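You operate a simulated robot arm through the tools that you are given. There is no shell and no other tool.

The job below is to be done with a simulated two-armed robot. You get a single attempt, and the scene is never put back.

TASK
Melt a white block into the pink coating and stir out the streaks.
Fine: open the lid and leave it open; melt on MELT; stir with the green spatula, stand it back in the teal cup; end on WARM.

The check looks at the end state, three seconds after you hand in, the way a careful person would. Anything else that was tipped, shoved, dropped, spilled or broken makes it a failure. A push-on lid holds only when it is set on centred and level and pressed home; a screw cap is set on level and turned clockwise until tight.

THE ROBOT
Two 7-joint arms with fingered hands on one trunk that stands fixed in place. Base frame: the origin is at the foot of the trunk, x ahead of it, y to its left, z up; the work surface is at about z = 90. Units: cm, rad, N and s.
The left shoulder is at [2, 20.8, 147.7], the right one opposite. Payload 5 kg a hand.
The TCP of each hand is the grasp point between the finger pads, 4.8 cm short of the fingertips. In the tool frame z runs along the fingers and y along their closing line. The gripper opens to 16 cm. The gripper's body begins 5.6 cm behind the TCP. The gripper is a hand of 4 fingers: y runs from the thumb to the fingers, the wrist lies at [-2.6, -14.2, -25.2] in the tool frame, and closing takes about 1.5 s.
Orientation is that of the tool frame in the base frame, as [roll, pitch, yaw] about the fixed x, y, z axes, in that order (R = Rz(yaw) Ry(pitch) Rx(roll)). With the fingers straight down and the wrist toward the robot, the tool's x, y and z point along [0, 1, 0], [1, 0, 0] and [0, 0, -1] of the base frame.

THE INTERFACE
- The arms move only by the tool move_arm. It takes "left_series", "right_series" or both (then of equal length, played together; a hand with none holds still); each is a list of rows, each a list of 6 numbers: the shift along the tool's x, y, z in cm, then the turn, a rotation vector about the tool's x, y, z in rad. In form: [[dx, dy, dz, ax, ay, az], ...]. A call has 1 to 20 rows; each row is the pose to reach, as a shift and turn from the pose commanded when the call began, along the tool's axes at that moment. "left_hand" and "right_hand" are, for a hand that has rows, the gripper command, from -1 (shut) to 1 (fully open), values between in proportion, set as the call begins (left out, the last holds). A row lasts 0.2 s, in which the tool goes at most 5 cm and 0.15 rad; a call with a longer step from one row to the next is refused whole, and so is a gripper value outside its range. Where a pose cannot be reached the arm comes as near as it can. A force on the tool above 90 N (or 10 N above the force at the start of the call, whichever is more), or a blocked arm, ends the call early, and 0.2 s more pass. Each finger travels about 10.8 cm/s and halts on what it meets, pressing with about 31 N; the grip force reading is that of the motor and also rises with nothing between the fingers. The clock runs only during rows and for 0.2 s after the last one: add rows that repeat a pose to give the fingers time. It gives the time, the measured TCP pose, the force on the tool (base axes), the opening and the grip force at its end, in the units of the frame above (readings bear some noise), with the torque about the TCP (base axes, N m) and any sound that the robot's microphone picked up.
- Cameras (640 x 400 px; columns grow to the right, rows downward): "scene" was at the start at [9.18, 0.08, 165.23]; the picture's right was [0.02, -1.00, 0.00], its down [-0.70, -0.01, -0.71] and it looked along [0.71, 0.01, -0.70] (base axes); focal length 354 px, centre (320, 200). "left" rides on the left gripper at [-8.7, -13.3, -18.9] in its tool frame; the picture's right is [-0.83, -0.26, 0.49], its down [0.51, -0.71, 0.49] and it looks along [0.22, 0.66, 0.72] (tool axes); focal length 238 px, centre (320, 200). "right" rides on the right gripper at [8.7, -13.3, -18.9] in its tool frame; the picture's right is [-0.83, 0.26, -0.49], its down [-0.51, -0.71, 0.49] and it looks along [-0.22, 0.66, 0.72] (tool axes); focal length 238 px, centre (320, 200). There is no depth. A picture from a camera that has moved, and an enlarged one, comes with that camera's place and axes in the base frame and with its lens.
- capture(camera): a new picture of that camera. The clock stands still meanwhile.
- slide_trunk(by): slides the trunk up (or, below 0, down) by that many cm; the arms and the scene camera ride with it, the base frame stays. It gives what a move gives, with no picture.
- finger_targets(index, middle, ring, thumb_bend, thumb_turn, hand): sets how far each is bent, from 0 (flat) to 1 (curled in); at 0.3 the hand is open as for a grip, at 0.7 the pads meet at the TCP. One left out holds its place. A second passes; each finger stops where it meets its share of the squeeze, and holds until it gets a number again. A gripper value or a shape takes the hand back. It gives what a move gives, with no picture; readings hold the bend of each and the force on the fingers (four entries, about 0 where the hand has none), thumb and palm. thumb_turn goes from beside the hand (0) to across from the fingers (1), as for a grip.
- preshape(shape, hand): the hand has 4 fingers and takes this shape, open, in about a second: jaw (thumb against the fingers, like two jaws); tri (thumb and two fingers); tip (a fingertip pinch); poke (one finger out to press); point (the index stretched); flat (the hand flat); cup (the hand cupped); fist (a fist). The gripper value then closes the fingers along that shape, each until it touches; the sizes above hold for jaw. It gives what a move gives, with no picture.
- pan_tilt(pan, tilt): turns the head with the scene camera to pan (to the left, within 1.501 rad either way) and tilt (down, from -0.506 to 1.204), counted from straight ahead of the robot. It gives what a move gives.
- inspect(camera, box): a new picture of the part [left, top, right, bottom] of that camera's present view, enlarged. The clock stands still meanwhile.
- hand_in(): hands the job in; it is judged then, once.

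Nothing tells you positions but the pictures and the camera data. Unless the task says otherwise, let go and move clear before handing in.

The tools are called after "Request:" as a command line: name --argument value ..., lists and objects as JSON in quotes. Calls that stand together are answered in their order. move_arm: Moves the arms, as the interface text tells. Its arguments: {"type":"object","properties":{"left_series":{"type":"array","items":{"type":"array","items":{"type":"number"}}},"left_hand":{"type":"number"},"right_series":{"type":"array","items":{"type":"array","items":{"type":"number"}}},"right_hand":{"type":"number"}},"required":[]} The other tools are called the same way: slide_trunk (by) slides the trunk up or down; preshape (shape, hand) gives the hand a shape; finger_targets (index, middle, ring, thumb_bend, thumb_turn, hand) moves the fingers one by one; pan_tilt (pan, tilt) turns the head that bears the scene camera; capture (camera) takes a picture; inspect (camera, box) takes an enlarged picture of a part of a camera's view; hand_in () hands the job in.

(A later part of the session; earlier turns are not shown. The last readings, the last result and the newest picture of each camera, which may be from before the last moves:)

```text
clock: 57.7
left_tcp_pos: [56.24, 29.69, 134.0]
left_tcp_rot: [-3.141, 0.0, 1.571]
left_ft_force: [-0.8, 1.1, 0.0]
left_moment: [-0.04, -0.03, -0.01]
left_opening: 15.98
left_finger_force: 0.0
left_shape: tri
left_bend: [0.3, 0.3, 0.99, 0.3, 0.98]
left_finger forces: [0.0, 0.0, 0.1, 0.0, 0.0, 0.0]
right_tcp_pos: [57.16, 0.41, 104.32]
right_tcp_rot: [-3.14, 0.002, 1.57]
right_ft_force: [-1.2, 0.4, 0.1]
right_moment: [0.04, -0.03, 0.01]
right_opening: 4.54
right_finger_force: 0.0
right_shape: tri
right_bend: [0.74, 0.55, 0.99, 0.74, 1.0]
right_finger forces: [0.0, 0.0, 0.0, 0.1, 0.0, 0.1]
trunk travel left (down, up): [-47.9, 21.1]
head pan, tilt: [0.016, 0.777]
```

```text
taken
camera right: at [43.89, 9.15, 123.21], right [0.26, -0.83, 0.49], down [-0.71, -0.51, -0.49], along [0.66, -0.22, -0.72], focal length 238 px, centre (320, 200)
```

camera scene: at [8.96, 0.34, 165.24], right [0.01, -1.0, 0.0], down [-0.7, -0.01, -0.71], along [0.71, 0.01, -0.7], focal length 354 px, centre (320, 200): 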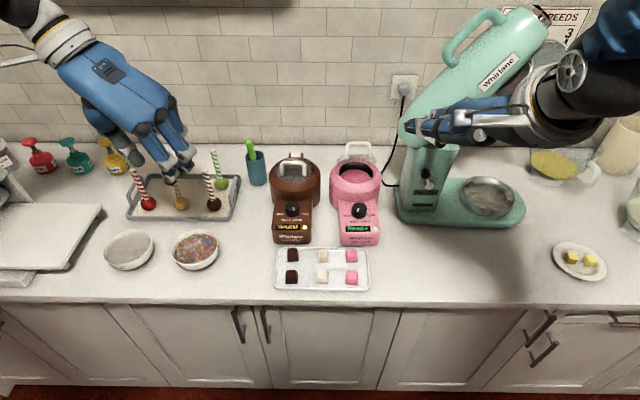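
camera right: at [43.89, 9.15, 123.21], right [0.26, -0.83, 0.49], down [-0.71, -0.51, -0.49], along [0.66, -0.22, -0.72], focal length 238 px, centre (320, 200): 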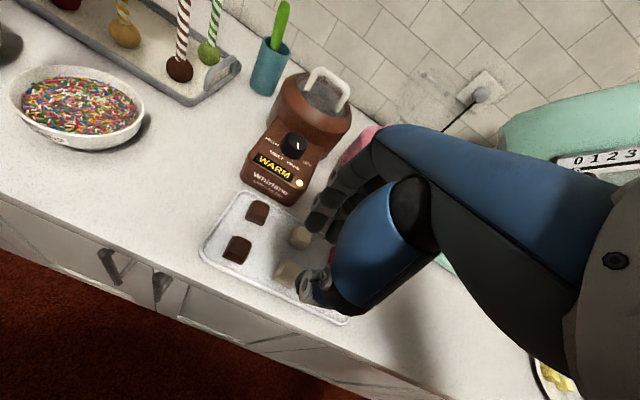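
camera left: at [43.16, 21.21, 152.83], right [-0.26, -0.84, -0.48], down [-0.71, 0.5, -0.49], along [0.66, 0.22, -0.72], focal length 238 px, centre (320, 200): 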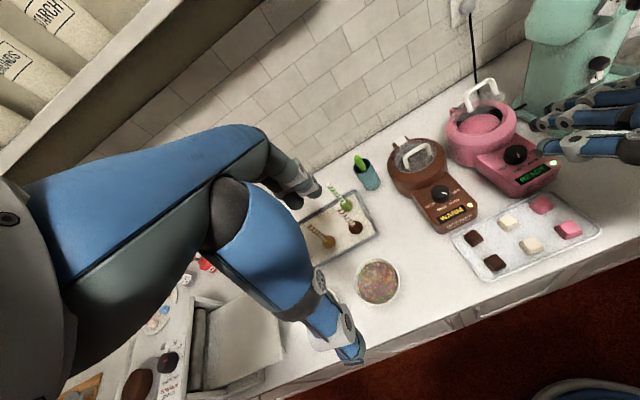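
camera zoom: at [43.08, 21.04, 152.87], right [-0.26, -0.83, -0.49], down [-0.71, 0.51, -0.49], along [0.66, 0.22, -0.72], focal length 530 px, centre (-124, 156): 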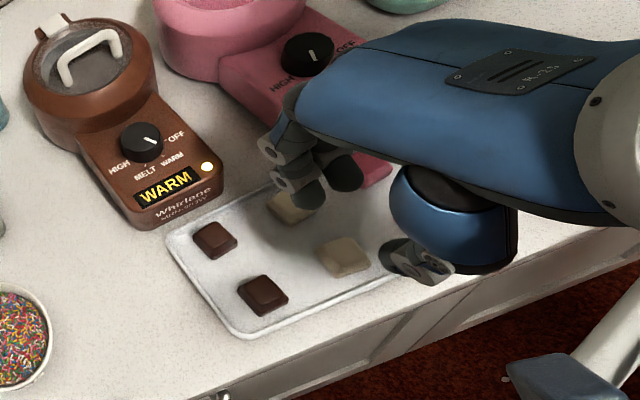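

The hand is above the front white block. I'll descend until the tips are just above block height.

Request:
move_arm --right_series '[[0, 0, 2, 0, 0, 0], [0, 0, 4, 0, 0, 0], [0, 0, 5, 0, 0, 0], [0, 0, 5, 0, 0, 0]]'

Request:
inspect --camera "left" --box '[460, 180, 620, 300]'

Request:
inspect --camera "right" --box '[190, 170, 390, 340]'

Request:
inspect --camera "scene" --box '[280, 220, 380, 310]'

```text
clock: 58.7
left_tcp_pos: [56.36, 29.73, 133.97]
left_tcp_rot: [3.141, -0.002, 1.571]
left_ft_force: [0.0, 0.2, 0.7]
left_moment: [0.0, 0.02, -0.03]
left_opening: 15.98
left_finger_force: 0.1
left_shape: tri
left_bend: [0.3, 0.3, 0.99, 0.3, 0.98]
left_finger forces: [0.1, 0.0, 0.0, 0.0, 0.0, 0.0]
right_tcp_pos: [57.11, 0.43, 99.45]
right_tcp_rot: [3.14, 0.0, 1.571]
right_ft_force: [0.4, 0.3, -0.9]
right_moment: [-0.01, -0.02, 0.0]
right_opening: 4.5
right_finger_force: 0.1
right_shape: tri
right_bend: [0.74, 0.55, 0.99, 0.74, 1.0]
right_finger forces: [0.0, 0.1, 0.0, 0.0, 0.1, 0.0]
trunk travel left (down, up): [-47.9, 21.1]
head pan, tilt: [0.016, 0.777]
```

```text
3.33 times, centred on (540, 240) of left
camera zoom: at [43.13, 21.05, 152.85], right [-0.26, -0.83, -0.49], down [-0.71, 0.51, -0.49], along [0.66, 0.22, -0.72], focal length 794 px, centre (-413, 67)
```

zoom: 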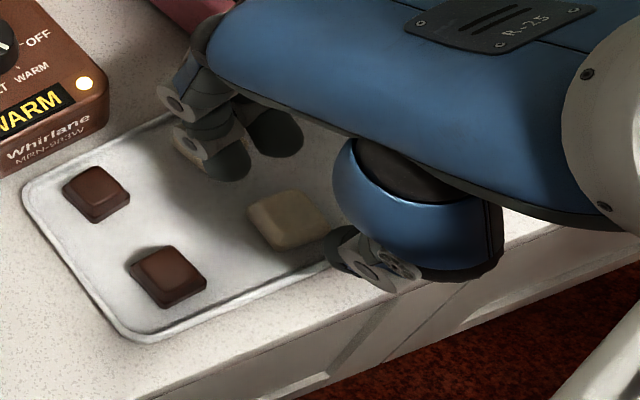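

```text
2.35 times, centred on (290, 255) of right
camera zoom: at [43.96, 9.14, 118.21], right [0.26, -0.83, 0.49], down [-0.71, -0.51, -0.49], along [0.66, -0.22, -0.72], focal length 561 px, centre (391, 71)
```

zoom: 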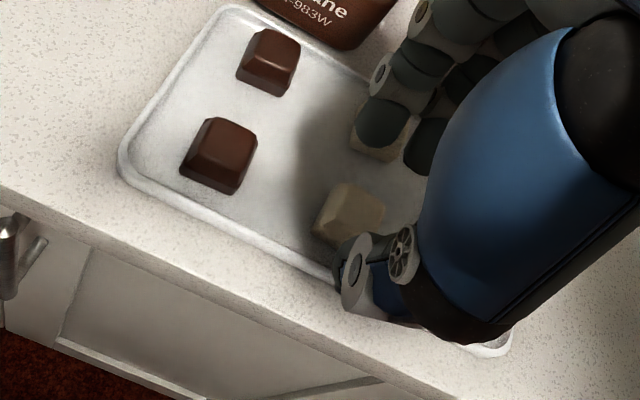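

```text
4.44 times, centred on (330, 265) of scene
camera zoom: at [9.18, 0.1, 165.23], right [0.02, -1.0, 0.0], down [-0.7, -0.01, -0.71], along [0.71, 0.01, -0.7], focal length 1575 px, centre (276, -89)
```

zoom: 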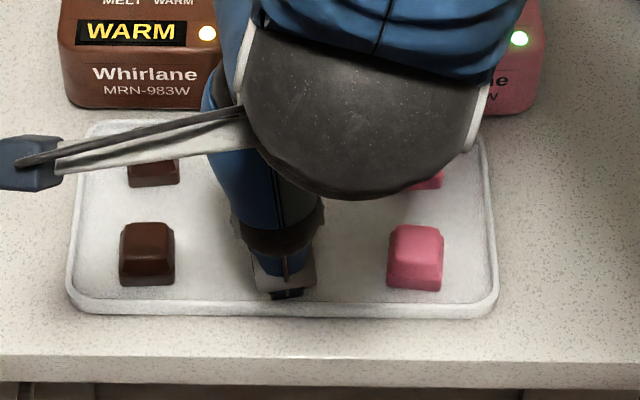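

The tips straddle the block (x≈54.3 and 61) and clear the back block. I'll go down 3 cm and close.

Request:
move_arm --right_series '[[0, -0.2, 1, 0, 0, 0], [0, -0.2, 2, 0, 0, 0], [0, -0.2, 3, 0, 0, 0], [0, -0.2, 3, 0, 0, 0]]'

Request:
inspect --camera "left" --box '[460, 180, 620, 300]'

Request:
inspect --camera "right" --box '[190, 170, 390, 340]'

```text
clock: 59.7
left_tcp_pos: [56.29, 29.62, 133.9]
left_tcp_rot: [-3.141, 0.0, 1.571]
left_ft_force: [0.2, -0.6, 0.5]
left_moment: [-0.02, 0.0, -0.01]
left_opening: 15.97
left_finger_force: 0.0
left_shape: tri
left_bend: [0.3, 0.3, 0.99, 0.3, 0.98]
left_finger forces: [0.0, 0.1, 0.0, 0.1, 0.0, 0.0]
right_tcp_pos: [56.83, 0.45, 96.49]
right_tcp_rot: [3.141, -0.001, 1.571]
right_ft_force: [-3.6, 0.5, 9.3]
right_moment: [-0.07, -0.32, -0.03]
right_opening: 4.47
right_finger_force: 0.0
right_shape: tri
right_bend: [0.74, 0.56, 0.99, 0.74, 1.0]
right_finger forces: [0.0, 8.5, 0.0, 0.0, 0.1, 0.1]
trunk travel left (down, up): [-47.9, 21.1]
head pan, tilt: [0.016, 0.777]
```

```text
3.33 times, centred on (540, 240) of left
camera zoom: at [43.07, 21.05, 152.88], right [-0.26, -0.83, -0.49], down [-0.71, 0.51, -0.49], along [0.66, 0.22, -0.72], focal length 794 px, centre (-413, 67)
```

zoom: 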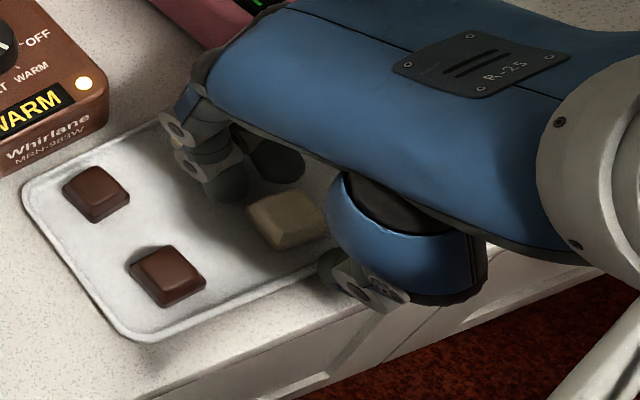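

```text
2.35 times, centred on (290, 255) of right
camera zoom: at [43.63, 9.14, 115.28], right [0.26, -0.83, 0.49], down [-0.71, -0.51, -0.49], along [0.66, -0.22, -0.72], focal length 561 px, centre (391, 71)
```

zoom: 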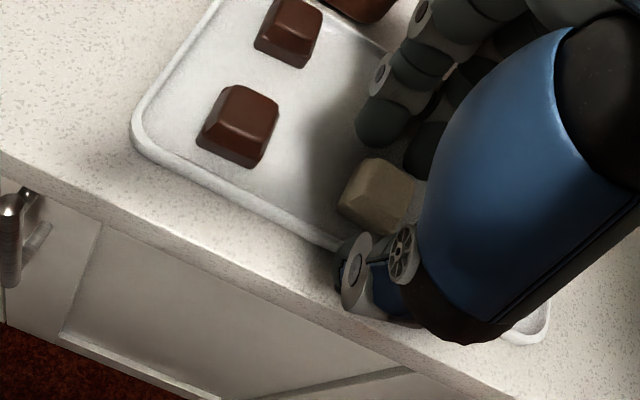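

The middle finger is touching something (9 N). I'll ease up and shift 0.6 cm toward me before closing.

Request:
move_arm --right_series '[[0, -0.1, -0.5, 0, 0, 0], [0, -0.5, -0.5, 0, 0, 0], [0, -0.5, -0.5, 0, 0, 0]]'

Request:
move_arm --right_series '[[0, 0, 0, 0, 0, 0], [0, 0, 0, 0, 0, 0], [0, 0, 0, 0, 0, 0], [0, 0, 0, 0, 0, 0], [0, 0, 0, 0, 0, 0]]' --right_hand -0.75

Request:
inspect --camera "left" --box '[460, 180, 620, 300]'

Request:
inspect --camera "right" --box '[190, 170, 390, 340]'

```text
clock: 60.5
left_tcp_pos: [56.43, 29.71, 133.97]
left_tcp_rot: [3.14, -0.001, 1.571]
left_ft_force: [-0.1, 2.0, -0.5]
left_moment: [-0.02, 0.03, 0.04]
left_opening: 15.96
left_finger_force: 0.1
left_shape: tri
left_bend: [0.3, 0.3, 0.99, 0.3, 0.98]
left_finger forces: [0.0, 0.0, 0.0, 0.1, 0.1, 0.0]
right_tcp_pos: [56.56, 0.41, 96.74]
right_tcp_rot: [-3.141, 0.0, 1.571]
right_ft_force: [0.3, -0.6, -0.2]
right_moment: [0.01, 0.01, -0.01]
right_opening: 4.5
right_finger_force: 0.1
right_shape: tri
right_bend: [0.74, 0.55, 0.99, 0.74, 1.0]
right_finger forces: [0.0, 0.0, 0.1, 0.1, 0.0, 0.0]
trunk travel left (down, up): [-47.9, 21.1]
head pan, tilt: [0.016, 0.777]
```

```text
clock: 61.7
left_tcp_pos: [56.3, 29.76, 133.88]
left_tcp_rot: [3.141, 0.0, 1.571]
left_ft_force: [-0.4, 0.4, 0.0]
left_moment: [0.0, 0.01, 0.02]
left_opening: 15.96
left_finger_force: 0.0
left_shape: tri
left_bend: [0.3, 0.3, 0.99, 0.3, 0.98]
left_finger forces: [0.0, 0.0, 0.0, 0.0, 0.1, 0.0]
right_tcp_pos: [56.48, 0.35, 96.8]
right_tcp_rot: [3.141, -0.001, 1.571]
right_ft_force: [-0.4, -0.6, 0.0]
right_moment: [-0.04, 0.01, 0.03]
right_opening: 2.31
right_finger_force: 31.1
right_shape: tri
right_bend: [0.73, 0.62, 1.0, 0.74, 1.0]
right_finger forces: [12.6, 12.5, 0.0, 0.1, 25.3, 0.1]
trunk travel left (down, up): [-47.9, 21.1]
head pan, tilt: [0.016, 0.777]
```

```text
3.33 times, centred on (540, 240) of left
camera zoom: at [43.13, 21.05, 152.85], right [-0.26, -0.83, -0.49], down [-0.71, 0.51, -0.49], along [0.66, 0.22, -0.72], focal length 794 px, centre (-413, 67)
```

zoom: 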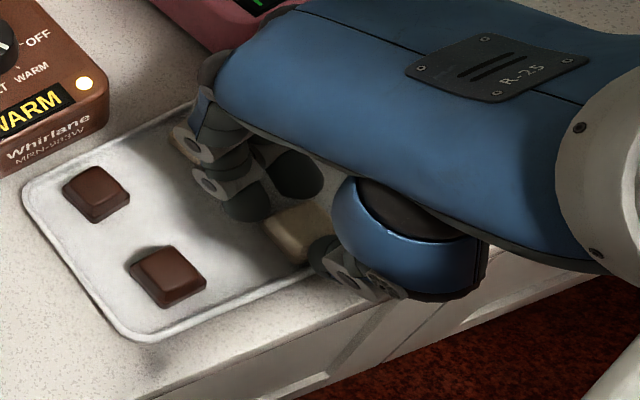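

```text
2.35 times, centred on (290, 255) of right
camera zoom: at [43.17, 9.18, 115.75], right [0.26, -0.83, 0.49], down [-0.71, -0.51, -0.49], along [0.66, -0.22, -0.72], focal length 561 px, centre (391, 71)
```

zoom: 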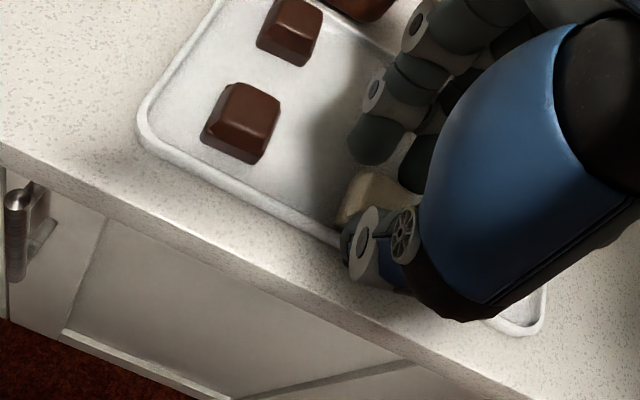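

The block is gripped, with balanced forces. I'll lift it slowly.

Request:
move_arm --right_series '[[0, 0, -0.8, 0, 0, 0], [0, 0, -2, 0, 0, 0], [0, 0, -4, 0, 0, 0], [0, 0, -7, 0, 0, 0], [0, 0, -10, 0, 0, 0], [0, 0, -13, 0, 0, 0], [0, 0, -15, 0, 0, 0], [0, 0, -15, 0, 0, 0]]'

Request:
inspect --camera "left" --box '[440, 100, 640, 300]'

Request:
inspect --camera "scene" --box '[260, 180, 400, 310]'

Request:
inspect --camera "right" --box '[190, 170, 390, 340]'

```text
clock: 63.5
left_tcp_pos: [56.36, 29.71, 133.79]
left_tcp_rot: [-3.141, -0.001, 1.571]
left_ft_force: [0.3, -0.2, -0.2]
left_moment: [-0.01, 0.04, 0.01]
left_opening: 15.98
left_finger_force: 0.0
left_shape: tri
left_bend: [0.3, 0.3, 0.99, 0.3, 0.98]
left_finger forces: [0.1, 0.1, 0.0, 0.1, 0.1, 0.0]
right_tcp_pos: [56.3, 0.37, 111.77]
right_tcp_rot: [-3.139, 0.0, 1.57]
right_ft_force: [0.3, 0.4, -1.5]
right_moment: [0.02, 0.0, 0.01]
right_opening: 2.31
right_finger_force: 31.4
right_shape: tri
right_bend: [0.73, 0.62, 1.0, 0.74, 1.0]
right_finger forces: [12.5, 12.6, 0.0, 0.0, 24.7, 0.0]
trunk travel left (down, up): [-47.9, 21.1]
head pan, tilt: [0.016, 0.777]
```

```text
2.00 times, centred on (540, 200) of left
camera zoom: at [43.2, 21.05, 152.83], right [-0.26, -0.83, -0.49], down [-0.71, 0.51, -0.49], along [0.66, 0.22, -0.72], focal length 477 px, centre (-120, 200)
```

zoom: 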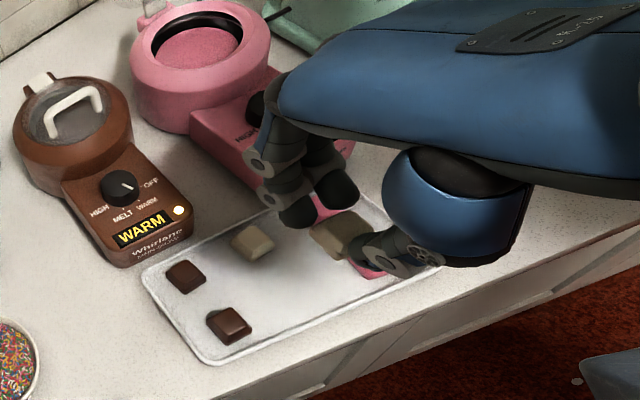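

```text
3.08 times, centred on (330, 245) of scene
camera zoom: at [9.25, 0.09, 165.22], right [0.02, -1.0, 0.0], down [-0.7, -0.01, -0.71], along [0.71, 0.01, -0.7], focal length 1090 px, centre (289, 62)
```

zoom: 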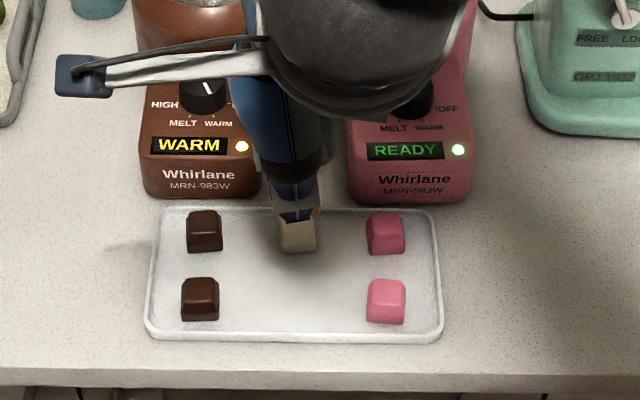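

```text
2.35 times, centred on (290, 255) of right
camera zoom: at [43.15, 9.15, 130.73], right [0.26, -0.83, 0.49], down [-0.71, -0.51, -0.49], along [0.65, -0.22, -0.72], focal length 561 px, centre (391, 71)
```

zoom: 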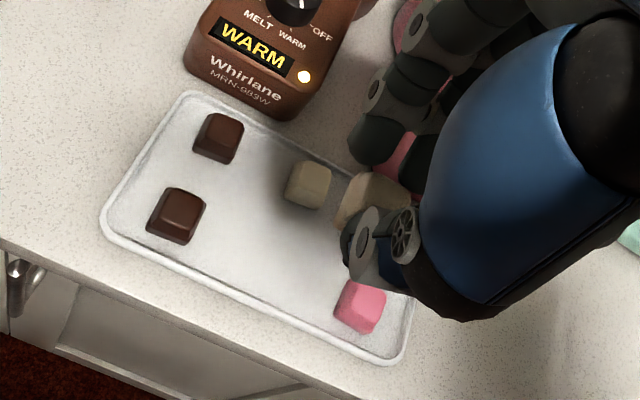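

The block is held and the other blocks are undisturbed. I'll carry it over the pink pot's opening, centred at about [83.8, -8.5].

Request:
move_arm --right_series '[[0, 0, -2, 0, 0, 0], [-0.9, 3, -4, 0, 0, 0], [-2.2, 7, -4, 0, 0, 0], [-3.5, 11, -4, 0, 0, 0], [-4.8, 15, -4, 0, 0, 0], [-6.1, 19, -4, 0, 0, 0], [-7.4, 23, -4, 0, 0, 0], [-8.9, 27, -4, 0, 0, 0], [-8.9, 27, -1, 0, 0, 0], [-8.9, 27, -1, 0, 0, 0]]'

Request:
inspect --camera "left" --box '[400, 20, 560, 180]'

Request:
inspect --camera "scene" --box '[310, 90, 420, 220]'

Request:
inspect --camera "right" --box '[190, 130, 390, 330]'

```text
clock: 65.7
left_tcp_pos: [56.23, 29.81, 134.05]
left_tcp_rot: [-3.141, 0.0, 1.57]
left_ft_force: [-0.6, 0.5, 0.3]
left_moment: [0.02, -0.04, -0.02]
left_opening: 15.98
left_finger_force: 0.0
left_shape: tri
left_bend: [0.3, 0.3, 0.99, 0.3, 0.98]
left_finger forces: [0.0, 0.0, 0.0, 0.1, 0.1, 0.1]
right_tcp_pos: [83.4, -8.22, 112.68]
right_tcp_rot: [-3.14, 0.001, 1.57]
right_ft_force: [-0.9, 0.0, 0.2]
right_moment: [-0.01, -0.04, 0.01]
right_opening: 2.3
right_finger_force: 31.5
right_shape: tri
right_bend: [0.73, 0.62, 1.0, 0.74, 1.0]
right_finger forces: [12.5, 12.7, 0.0, 0.0, 24.3, 0.1]
trunk travel left (down, up): [-47.9, 21.1]
head pan, tilt: [0.016, 0.777]
```

```text
2.50 times, centred on (480, 100) of left
camera zoom: at [43.11, 21.09, 152.86], right [-0.26, -0.83, -0.49], down [-0.71, 0.51, -0.49], along [0.66, 0.22, -0.72], focal length 596 px, centre (-80, 450)
```

zoom: 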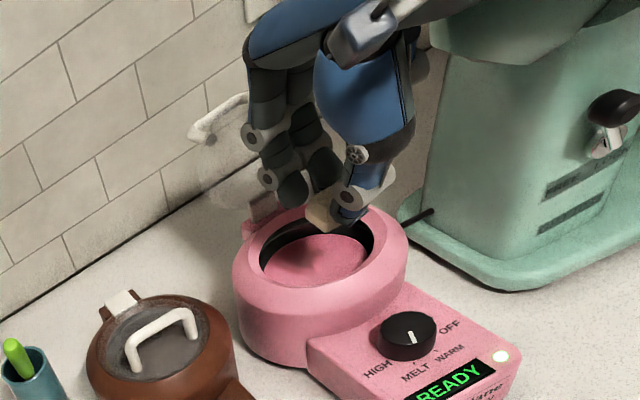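

```text
3.08 times, centred on (365, 155) of scene
camera zoom: at [9.16, 0.13, 165.23], right [0.02, -1.0, 0.0], down [-0.7, -0.01, -0.71], along [0.71, 0.01, -0.7], focal length 1090 px, centre (182, 338)
```

zoom: 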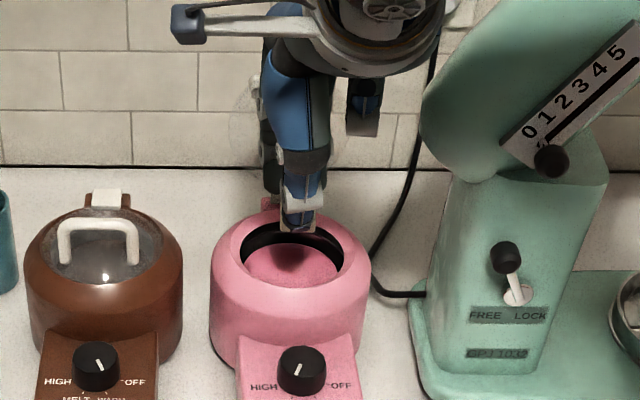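

```text
2.00 times, centred on (290, 230) of right
camera zoom: at [70.11, 0.37, 131.63], right [0.26, -0.83, 0.49], down [-0.71, -0.51, -0.49], along [0.66, -0.22, -0.72], focal length 477 px, centre (380, 140)
```

zoom: 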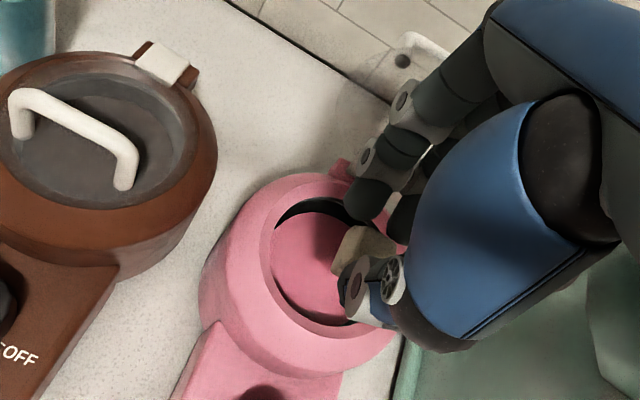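

The block is centred over the opening. I'll lower it to just above the coating and release gently.

Request:
move_arm --right_series '[[0, 0, 1.5, 0, 0, 0], [0, 0, 3, 0, 0, 0], [0, 0, 4.5, 0, 0, 0], [0, 0, 6, 0, 0, 0], [0, 0, 6.8, 0, 0, 0], [0, 0, 6.8, 0, 0, 0]]'

Request:
inspect --camera "left" --box '[400, 20, 560, 180]'

Request:
inspect --camera "scene" --box '[310, 90, 420, 220]'

Request:
inspect --camera "right" --box '[190, 130, 390, 330]'

```text
clock: 67.1
left_tcp_pos: [56.26, 29.68, 133.99]
left_tcp_rot: [3.142, 0.001, 1.571]
left_ft_force: [-0.4, 0.3, 0.3]
left_moment: [0.01, 0.02, 0.02]
left_opening: 15.97
left_finger_force: 0.0
left_shape: tri
left_bend: [0.3, 0.3, 0.99, 0.3, 0.98]
left_finger forces: [0.0, 0.0, 0.0, 0.0, 0.0, 0.0]
right_tcp_pos: [83.52, -8.41, 106.12]
right_tcp_rot: [-3.141, -0.002, 1.57]
right_ft_force: [0.2, 0.3, 0.1]
right_moment: [0.02, -0.01, -0.01]
right_opening: 2.27
right_finger_force: 30.6
right_shape: tri
right_bend: [0.73, 0.62, 1.0, 0.74, 1.0]
right_finger forces: [11.7, 11.7, 0.0, 0.0, 22.3, 0.0]
trunk travel left (down, up): [-47.9, 21.1]
head pan, tilt: [0.016, 0.777]
```

```text
2.50 times, centred on (480, 100) of left
camera zoom: at [43.14, 21.06, 152.85], right [-0.26, -0.83, -0.49], down [-0.71, 0.51, -0.49], along [0.66, 0.22, -0.72], focal length 596 px, centre (-80, 450)
```

zoom: 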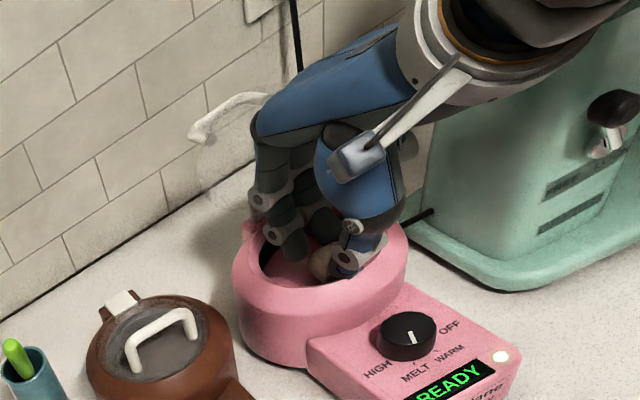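

```text
3.08 times, centred on (365, 155) of scene
camera zoom: at [9.19, 0.11, 165.23], right [0.02, -1.0, 0.0], down [-0.7, -0.01, -0.71], along [0.71, 0.01, -0.7], focal length 1090 px, centre (182, 338)
```

zoom: 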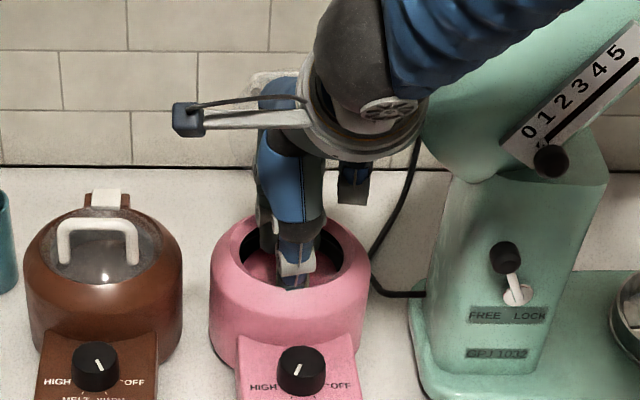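

```text
2.00 times, centred on (290, 230) of right
camera zoom: at [70.18, 0.29, 124.88], right [0.26, -0.83, 0.49], down [-0.71, -0.51, -0.49], along [0.66, -0.22, -0.72], focal length 477 px, centre (380, 140)
```

zoom: 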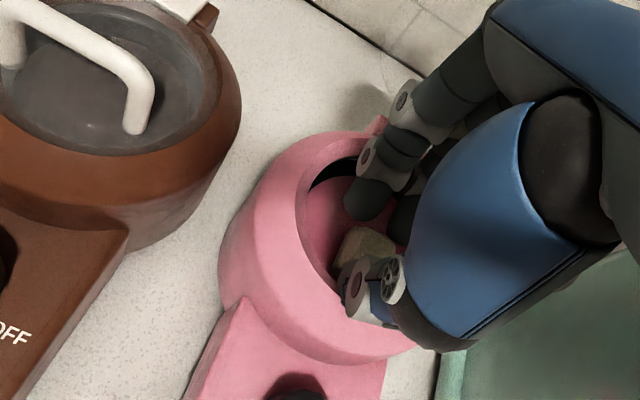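

The tips and block are inside the opening. I'll open just enough to drop the block, then rise straight up.

Request:
move_arm --right_series '[[0, 0, 0, 0, 0, 0], [0, 0, 0, 0, 0, 0], [0, 0, 0, 0, 0, 0], [0, 0, 0, 0, 0, 0], [0, 0, -1, 0, 0, 0], [0, 0, -3, 0, 0, 0], [0, 0, -6, 0, 0, 0], [0, 0, -10, 0, 0, 0], [0, 0, -14, 0, 0, 0], [0, 0, -16, 0, 0, 0]]' --right_hand -0.48

Request:
inspect --camera "left" --box '[400, 20, 560, 180]'

Request:
inspect --camera "scene" --box '[310, 90, 420, 220]'

```text
clock: 69.3
left_tcp_pos: [56.33, 29.76, 133.87]
left_tcp_rot: [3.141, 0.0, 1.571]
left_ft_force: [-0.2, 0.9, 0.0]
left_moment: [-0.02, 0.01, 0.01]
left_opening: 15.95
left_finger_force: 0.1
left_shape: tri
left_bend: [0.3, 0.3, 0.99, 0.3, 0.98]
left_finger forces: [0.1, 0.0, 0.0, 0.0, 0.0, 0.0]
right_tcp_pos: [83.28, -8.6, 122.03]
right_tcp_rot: [-3.14, 0.002, 1.572]
right_ft_force: [-0.2, 0.3, -1.2]
right_moment: [0.02, -0.06, 0.0]
right_opening: 4.17
right_finger_force: 0.0
right_shape: tri
right_bend: [0.74, 0.56, 0.99, 0.74, 1.0]
right_finger forces: [0.0, 0.0, 0.0, 0.0, 0.0, 0.0]
trunk travel left (down, up): [-47.9, 21.1]
head pan, tilt: [0.016, 0.777]
```

```text
2.50 times, centred on (480, 100) of left
camera zoom: at [43.13, 21.04, 152.85], right [-0.26, -0.83, -0.49], down [-0.71, 0.51, -0.49], along [0.66, 0.22, -0.72], focal length 596 px, centre (-80, 450)
```

zoom: 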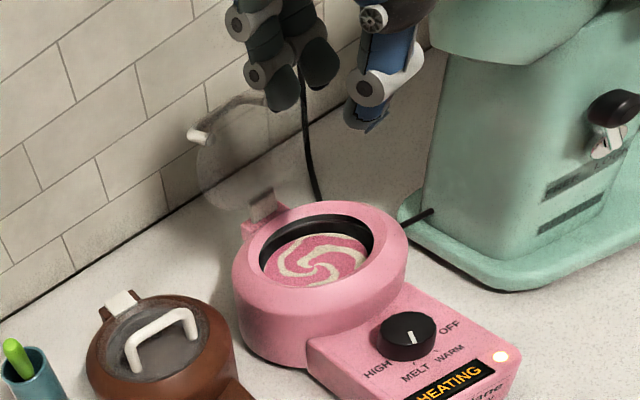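

```text
3.08 times, centred on (365, 155) of scene
camera zoom: at [9.18, 0.08, 165.23], right [0.02, -1.0, 0.0], down [-0.7, -0.01, -0.71], along [0.71, 0.01, -0.7], focal length 1090 px, centre (182, 338)
```

zoom: 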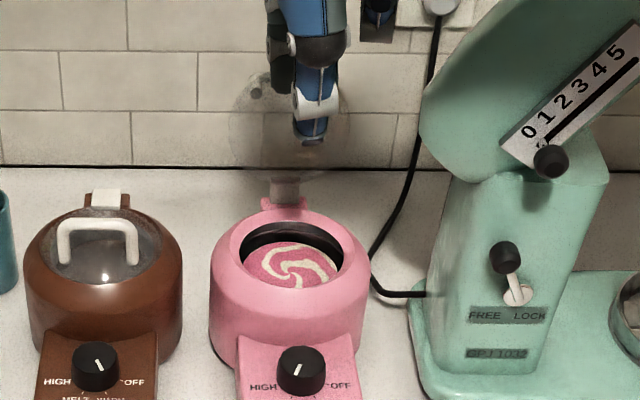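

The block melted into streaks and the pot is heating. I'll withdraw the right hand and study the spatula.

Request:
move_arm --right_series '[[0, 0, -2, 0, 0, 0], [0, -4.5, -3, 0, 0, 0], [-1.5, -9, -4, 0, 0, 0], [-3, -13.5, -4, 0, 0, 0], [-4.5, -18, -4, 0, 0, 0], [-6, -22.5, -4, 0, 0, 0], [-7.5, -27, -4, 0, 0, 0], [-9.5, -31, -4, 0, 0, 0], [-12, -34, -4, 0, 0, 0], [-15, -36, -4, 0, 0, 0]]'

Request:
inspect --camera "left" --box '[320, 130, 420, 210]'

Request:
inspect --camera "scene" --box '[220, 120, 300, 200]'

Request:
inspect --camera "right" --box '[130, 0, 260, 120]'

```text
clock: 71.5
left_tcp_pos: [56.23, 29.55, 133.96]
left_tcp_rot: [-3.141, -0.002, 1.572]
left_ft_force: [-0.2, -0.5, -0.9]
left_moment: [0.1, 0.02, -0.01]
left_opening: 15.99
left_finger_force: 0.0
left_shape: tri
left_bend: [0.3, 0.3, 0.99, 0.3, 0.98]
left_finger forces: [0.1, 0.0, 0.0, 0.1, 0.0, 0.1]
right_tcp_pos: [49.26, -23.66, 126.16]
right_tcp_rot: [-3.136, -0.002, 1.57]
right_ft_force: [-0.8, -1.0, -0.4]
right_moment: [0.13, -0.01, -0.01]
right_opening: 4.18
right_finger_force: 0.0
right_shape: tri
right_bend: [0.74, 0.56, 0.99, 0.74, 1.0]
right_finger forces: [0.1, 0.0, 0.1, 0.0, 0.2, 0.0]
right hand out of reach, approached as far as the arm can: row 10
trunk travel left (down, up): [-47.9, 21.1]
head pan, tilt: [0.016, 0.777]
```

```text
5.00 times, centred on (370, 170) of left
camera zoom: at [43.16, 20.83, 152.87], right [-0.26, -0.83, -0.49], down [-0.71, 0.51, -0.49], along [0.66, 0.22, -0.72], focal length 1192 px, centre (70, 350)
```

zoom: 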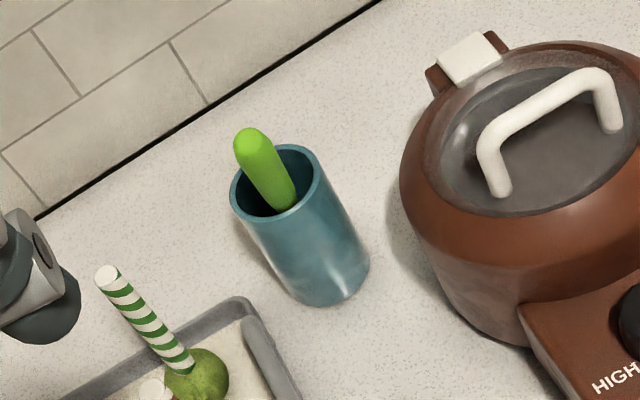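

```text
5.00 times, centred on (260, 160) of scene
camera zoom: at [9.21, -0.14, 165.23], right [0.02, -1.0, 0.0], down [-0.7, -0.01, -0.71], along [0.71, 0.01, -0.7], focal length 1772 px, centre (620, 400)
```

zoom: 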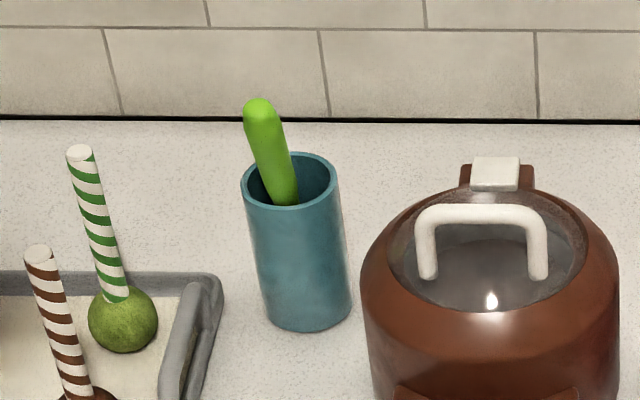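

```text
3.33 times, centred on (195, 60) of right
camera zoom: at [36.13, -14.8, 145.2], right [0.26, -0.84, 0.48], down [-0.71, -0.51, -0.49], along [0.65, -0.22, -0.73], focal length 794 px, centre (737, 667)
```

zoom: 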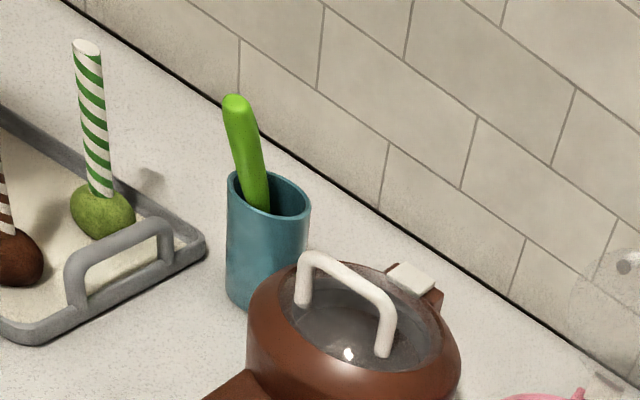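

The spatula handle's top is at about [89.8, 21.1, 108.7], leaning 17° toward me against the cup's near rim. I'll approach with the left hand in a jaw shape, tilted along the handle.

Request:
preshape --hand "left" --shape "jaw"

Request:
move_arm --left_series '[[-0.85, 3.2, 1, -0.03, 0, 0], [-1.7, 6.4, 2, -0.06, 0, 0], [-2.55, 9.6, 3.5, -0.09, 0, 0], [-3.4, 12.8, 5, -0.12, 0, 0], [-4.25, 16, 7, -0.15, 0, 0], [-5.1, 19.2, 9, -0.18, 0, 0], [-6, 22.4, 11, -0.21, 0, 0], [-7, 25.6, 13.5, -0.24, 0, 0], [-7.8, 28.8, 16.5, -0.27, 0, 0], [-8.5, 32, 19.5, -0.29, 0, 0], [-8.5, 32, 19.5, -0.29, 0, 0]]' --left_hand -0.2

Request:
inspect --camera "scene" --box '[200, 80, 320, 220]'

Request:
inspect --camera "right" --box '[100, 0, 260, 140]'

Request:
capture --camera "left"

```text
clock: 72.4
left_tcp_pos: [56.24, 29.75, 133.97]
left_tcp_rot: [3.141, -0.002, 1.571]
left_ft_force: [0.2, 0.4, 0.3]
left_moment: [0.01, 0.0, -0.01]
left_opening: 16.02
left_finger_force: 0.0
left_shape: jaw
left_bend: [0.3, 0.3, 0.3, 0.3, 0.98]
left_finger forces: [0.0, 0.0, 0.0, 0.0, 0.0, 0.0]
right_tcp_pos: [49.27, -23.22, 126.29]
right_tcp_rot: [-3.139, 0.0, 1.572]
right_ft_force: [-1.4, 0.5, -0.1]
right_moment: [-0.03, -0.01, 0.0]
right_opening: 4.15
right_finger_force: 0.2
right_shape: tri
right_bend: [0.74, 0.56, 0.99, 0.74, 1.0]
right_finger forces: [0.0, 0.1, 0.1, 0.1, 0.0, 0.1]
trunk travel left (down, up): [-47.9, 21.1]
head pan, tilt: [0.016, 0.777]
```

```text
clock: 74.8
left_tcp_pos: [88.31, 21.18, 114.51]
left_tcp_rot: [2.85, -0.001, 1.571]
left_ft_force: [-0.2, -0.2, 0.1]
left_moment: [0.02, -0.03, 0.0]
left_opening: 6.4
left_finger_force: 0.0
left_shape: jaw
left_bend: [0.74, 0.49, 0.46, 0.72, 1.0]
left_finger forces: [0.0, 0.1, 0.0, 0.1, 0.0, 0.1]
right_tcp_pos: [49.16, -23.3, 126.39]
right_tcp_rot: [-3.14, 0.001, 1.572]
right_ft_force: [-1.2, 0.2, 0.4]
right_moment: [-0.01, -0.09, 0.01]
right_opening: 4.17
right_finger_force: 0.0
right_shape: tri
right_bend: [0.74, 0.56, 0.99, 0.74, 1.0]
right_finger forces: [0.1, 0.0, 0.0, 0.1, 0.0, 0.1]
trunk travel left (down, up): [-47.9, 21.1]
head pan, tilt: [0.016, 0.777]
```

```text
2.86 times, centred on (260, 150) of scene
camera zoom: at [9.01, 0.08, 165.25], right [0.02, -1.0, 0.0], down [-0.7, -0.01, -0.71], along [0.71, 0.01, -0.7], focal length 1012 px, centre (491, 343)
```

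zoom: 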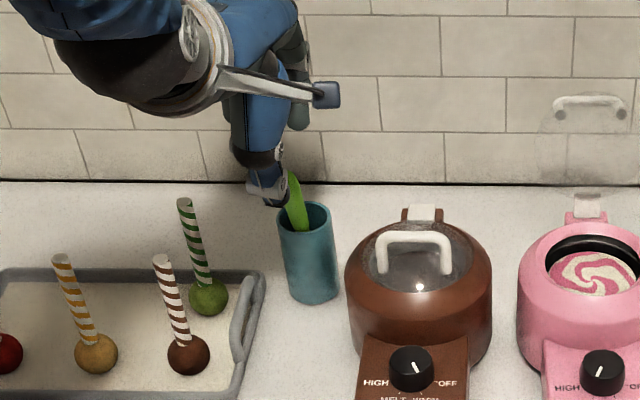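

```text
2.86 times, centred on (180, 70) of right
camera zoom: at [35.99, -14.58, 145.29], right [0.26, -0.83, 0.49], down [-0.71, -0.51, -0.49], along [0.65, -0.22, -0.72], focal length 681 px, centre (720, 571)
```

zoom: 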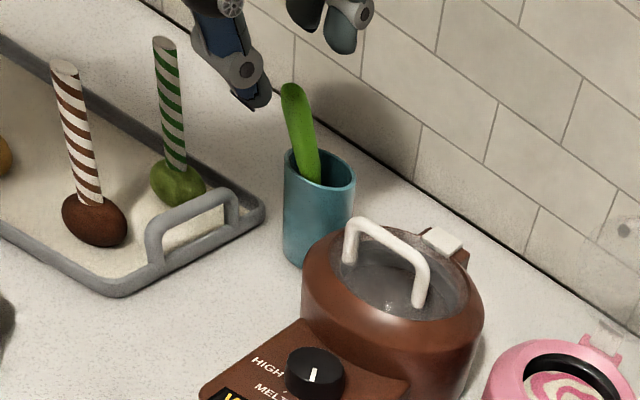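

```text
taken
camera left: at [70.19, 12.49, 128.84], right [-0.11, -0.83, -0.54], down [-0.54, 0.51, -0.67], along [0.84, 0.22, -0.5], focal length 238 px, centre (320, 200)
```

left: 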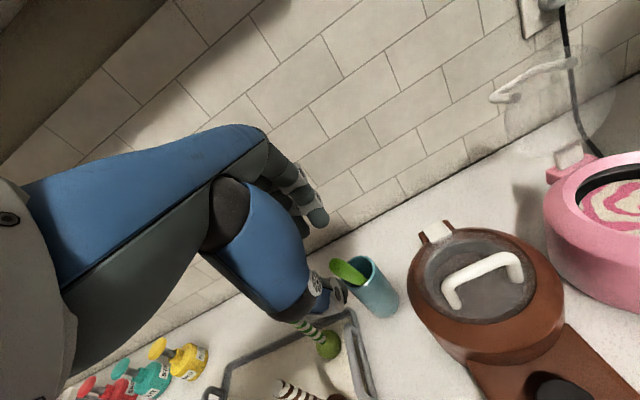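

The hand lines up with the handle. I'll slide down along it with a small sideways correction.

Request:
move_arm --left_series '[[-0.2, 0, 2, 0, 0, 0], [-0.4, 0, 4, 0, 0, 0], [-0.4, 0, 5.5, 0, 0, 0], [-0.4, 0, 5.5, 0, 0, 0]]'

Request:
inspect --camera "scene" --box '[220, 110, 300, 190]'

Request:
inspect --camera "right" --box '[130, 0, 240, 100]'

Request:
inspect --camera "left" --box '[220, 160, 460, 340]'

```text
clock: 75.8
left_tcp_pos: [89.91, 20.86, 109.01]
left_tcp_rot: [2.852, 0.002, 1.57]
left_ft_force: [0.4, -0.3, -0.8]
left_moment: [-0.04, 0.01, 0.01]
left_opening: 6.43
left_finger_force: 0.1
left_shape: jaw
left_bend: [0.74, 0.49, 0.46, 0.72, 1.0]
left_finger forces: [0.0, 0.0, 0.0, 0.0, 0.0, 0.1]
right_tcp_pos: [49.26, -23.28, 126.29]
right_tcp_rot: [-3.137, 0.001, 1.571]
right_ft_force: [-0.6, -0.3, 0.4]
right_moment: [-0.02, -0.01, -0.02]
right_opening: 4.18
right_finger_force: 0.1
right_shape: tri
right_bend: [0.74, 0.56, 0.99, 0.74, 1.0]
right_finger forces: [0.1, 0.0, 0.0, 0.0, 0.0, 0.0]
trunk travel left (down, up): [-47.9, 21.1]
head pan, tilt: [0.016, 0.777]
```

```text
5.00 times, centred on (260, 150) of scene
camera zoom: at [9.15, 0.06, 165.23], right [0.02, -1.0, 0.0], down [-0.7, -0.01, -0.71], along [0.71, 0.01, -0.7], focal length 1772 px, centre (620, 450)
```

zoom: 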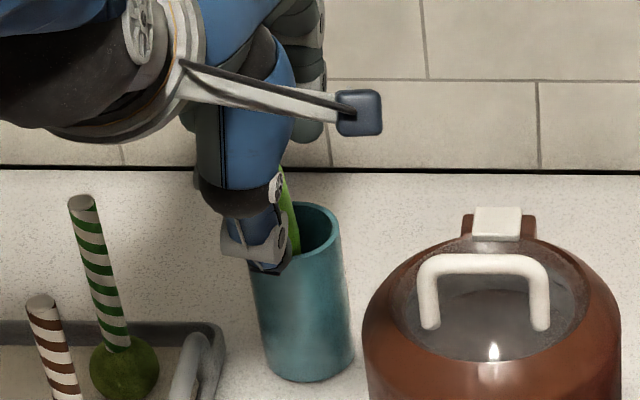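

```text
4.00 times, centred on (185, 50) of right
camera zoom: at [36.12, -14.6, 145.25], right [0.26, -0.83, 0.49], down [-0.71, -0.51, -0.49], along [0.65, -0.22, -0.72], focal length 953 px, centre (860, 800)
```

zoom: 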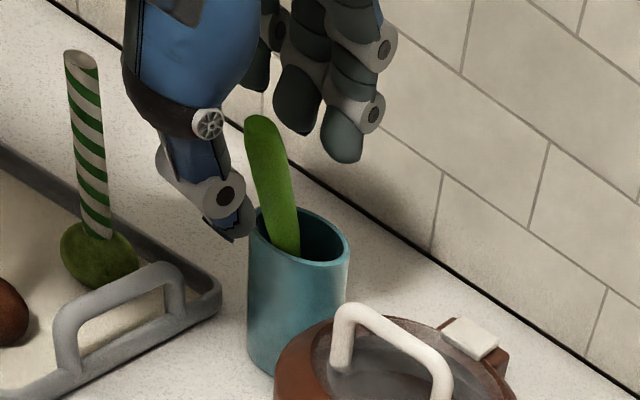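

```text
2.22 times, centred on (340, 250) of left
camera zoom: at [71.81, 12.14, 123.44], right [-0.11, -0.83, -0.54], down [-0.54, 0.51, -0.67], along [0.84, 0.22, -0.5], focal length 530 px, centre (276, 89)
```

zoom: 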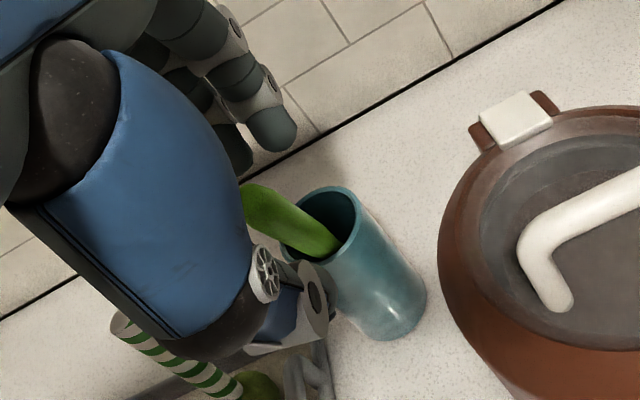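

The handle is between thumb and fingers, about 0.7 cm to the right of centre. I'll shift, lower slightly more, and close.

Request:
move_arm --left_series '[[-0.4, 0, 0.4, 0, 0, 0], [-0.7, 0, 1.1, 0, 0, 0], [-0.7, 0, 1.1, 0, 0, 0]]'

Request:
move_arm --left_series '[[0, 0, 0, 0, 0, 0], [0, 0, 0, 0, 0, 0], [0, 0, 0, 0, 0, 0], [0, 0, 0, 0, 0, 0], [0, 0, 0, 0, 0, 0], [0, 0, 0, 0, 0, 0]]' --left_hand -1

Request:
inspect --camera "scene" --box '[220, 110, 300, 190]'

Request:
inspect --camera "right" --box '[130, 0, 240, 100]'

Request:
inspect --camera "left" --box '[220, 160, 460, 340]'

```text
clock: 76.6
left_tcp_pos: [90.33, 20.08, 108.08]
left_tcp_rot: [2.852, -0.001, 1.571]
left_ft_force: [-0.6, 0.9, -0.5]
left_moment: [0.05, -0.02, 0.04]
left_opening: 6.43
left_finger_force: 0.0
left_shape: jaw
left_bend: [0.74, 0.49, 0.46, 0.72, 1.0]
left_finger forces: [0.0, 0.0, 0.1, 0.0, 0.1, 0.1]
right_tcp_pos: [49.35, -23.27, 126.31]
right_tcp_rot: [-3.139, 0.001, 1.572]
right_ft_force: [0.5, 0.4, 0.0]
right_moment: [0.04, -0.02, 0.0]
right_opening: 4.17
right_finger_force: 0.0
right_shape: tri
right_bend: [0.74, 0.56, 0.99, 0.74, 1.0]
right_finger forces: [0.0, 0.1, 0.1, 0.0, 0.0, 0.1]
trunk travel left (down, up): [-47.9, 21.1]
head pan, tilt: [0.016, 0.777]
```

```text
clock: 78.0
left_tcp_pos: [90.23, 20.12, 108.07]
left_tcp_rot: [2.851, -0.001, 1.572]
left_ft_force: [0.0, -0.6, 0.3]
left_moment: [0.02, -0.04, 0.01]
left_opening: 0.38
left_finger_force: 31.2
left_shape: jaw
left_bend: [0.7, 0.66, 0.7, 0.73, 1.0]
left_finger forces: [0.0, 12.3, 0.0, 0.0, 0.1, 0.1]
right_tcp_pos: [49.36, -23.3, 126.31]
right_tcp_rot: [-3.139, 0.0, 1.571]
right_ft_force: [0.1, 0.1, 0.3]
right_moment: [-0.01, -0.03, 0.01]
right_opening: 4.14
right_finger_force: 0.1
right_shape: tri
right_bend: [0.74, 0.56, 0.99, 0.74, 1.0]
right_finger forces: [0.1, 0.1, 0.0, 0.0, 0.1, 0.0]
trunk travel left (down, up): [-47.9, 21.1]
head pan, tilt: [0.016, 0.777]
```

```text
5.00 times, centred on (260, 150) of scene
camera zoom: at [9.2, 0.07, 165.23], right [0.02, -1.0, 0.0], down [-0.7, -0.01, -0.71], along [0.71, 0.01, -0.7], focal length 1772 px, centre (620, 450)
```

zoom: 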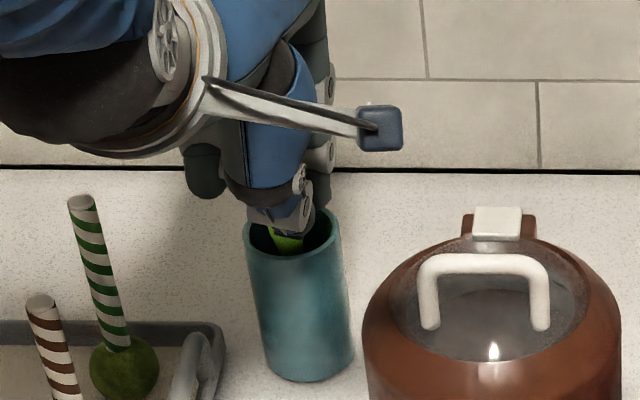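

```text
4.00 times, centred on (185, 50) of right
camera zoom: at [36.16, -14.59, 145.24], right [0.26, -0.83, 0.49], down [-0.71, -0.51, -0.49], along [0.65, -0.22, -0.72], focal length 953 px, centre (860, 800)
```

zoom: 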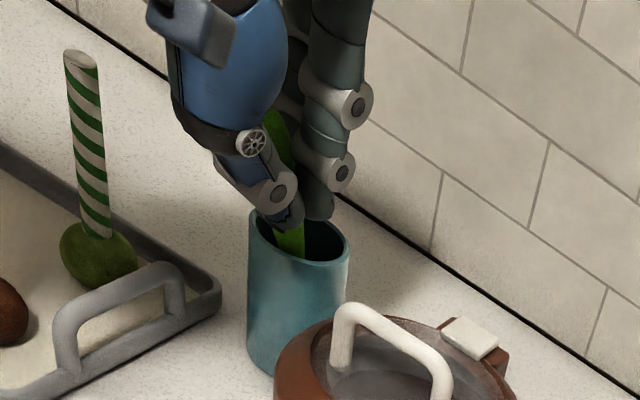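

```text
2.22 times, centred on (340, 250) of left
camera zoom: at [72.23, 11.44, 122.4], right [-0.11, -0.83, -0.54], down [-0.54, 0.51, -0.67], along [0.83, 0.22, -0.51], focal length 530 px, centre (276, 89)
```

zoom: 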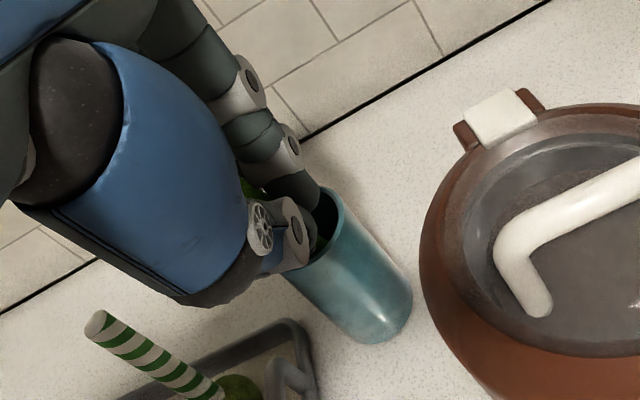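

The handle slipped to the left of the thumb, so it's really near y≈21. I'll reopen, shift left 1.2 cm and close again.

Request:
move_arm --left_series '[[0, 0, 0, 0, 0, 0], [0, 0, 0, 0, 0, 0], [0, 0, 0, 0, 0, 0], [0.6, 0, 0, 0, 0, 0], [1.2, 0, 0, 0, 0, 0], [1.2, 0, 0, 0, 0, 0]]' --left_hand -0.2

Request:
inspect --camera "right" --box '[130, 0, 240, 100]'

Request:
inspect --camera "left" --box '[220, 160, 460, 340]'

Request:
inspect --camera "scene" --box '[220, 110, 300, 190]'

```text
clock: 79.4
left_tcp_pos: [90.21, 21.2, 108.14]
left_tcp_rot: [2.851, -0.001, 1.57]
left_ft_force: [-0.6, -0.1, 0.3]
left_moment: [0.04, -0.01, -0.01]
left_opening: 6.34
left_finger_force: 0.0
left_shape: jaw
left_bend: [0.74, 0.49, 0.47, 0.72, 1.0]
left_finger forces: [0.0, 0.1, 0.1, 0.0, 0.1, 0.0]
right_tcp_pos: [49.3, -23.45, 126.28]
right_tcp_rot: [-3.138, 0.0, 1.57]
right_ft_force: [-0.4, 0.1, 0.6]
right_moment: [0.01, -0.04, -0.02]
right_opening: 4.15
right_finger_force: 0.1
right_shape: tri
right_bend: [0.74, 0.56, 0.99, 0.74, 1.0]
right_finger forces: [0.0, 0.1, 0.0, 0.1, 0.1, 0.0]
trunk travel left (down, up): [-47.9, 21.1]
head pan, tilt: [0.016, 0.777]
```

```text
4.00 times, centred on (185, 50) of right
camera zoom: at [36.16, -14.62, 145.23], right [0.26, -0.83, 0.49], down [-0.71, -0.51, -0.49], along [0.65, -0.22, -0.73], focal length 953 px, centre (860, 800)
```

zoom: 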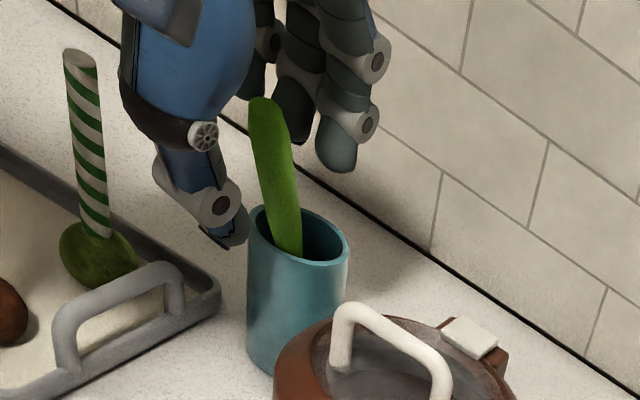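

```text
2.22 times, centred on (340, 250) of left
camera zoom: at [72.17, 12.58, 122.42], right [-0.11, -0.83, -0.54], down [-0.54, 0.51, -0.67], along [0.83, 0.22, -0.51], focal length 530 px, centre (276, 89)
```

zoom: 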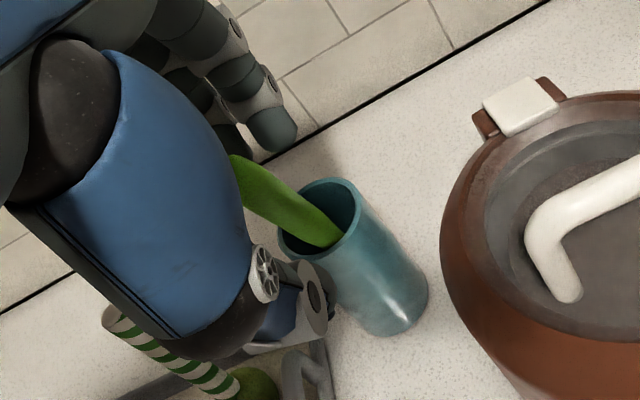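

```text
5.00 times, centred on (260, 150) of scene
camera zoom: at [9.2, 0.03, 165.23], right [0.02, -1.0, 0.0], down [-0.7, -0.01, -0.71], along [0.71, 0.01, -0.7], focal length 1772 px, centre (620, 450)
```

zoom: 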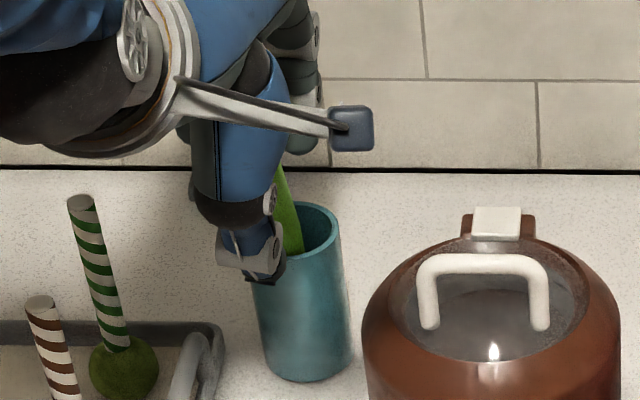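

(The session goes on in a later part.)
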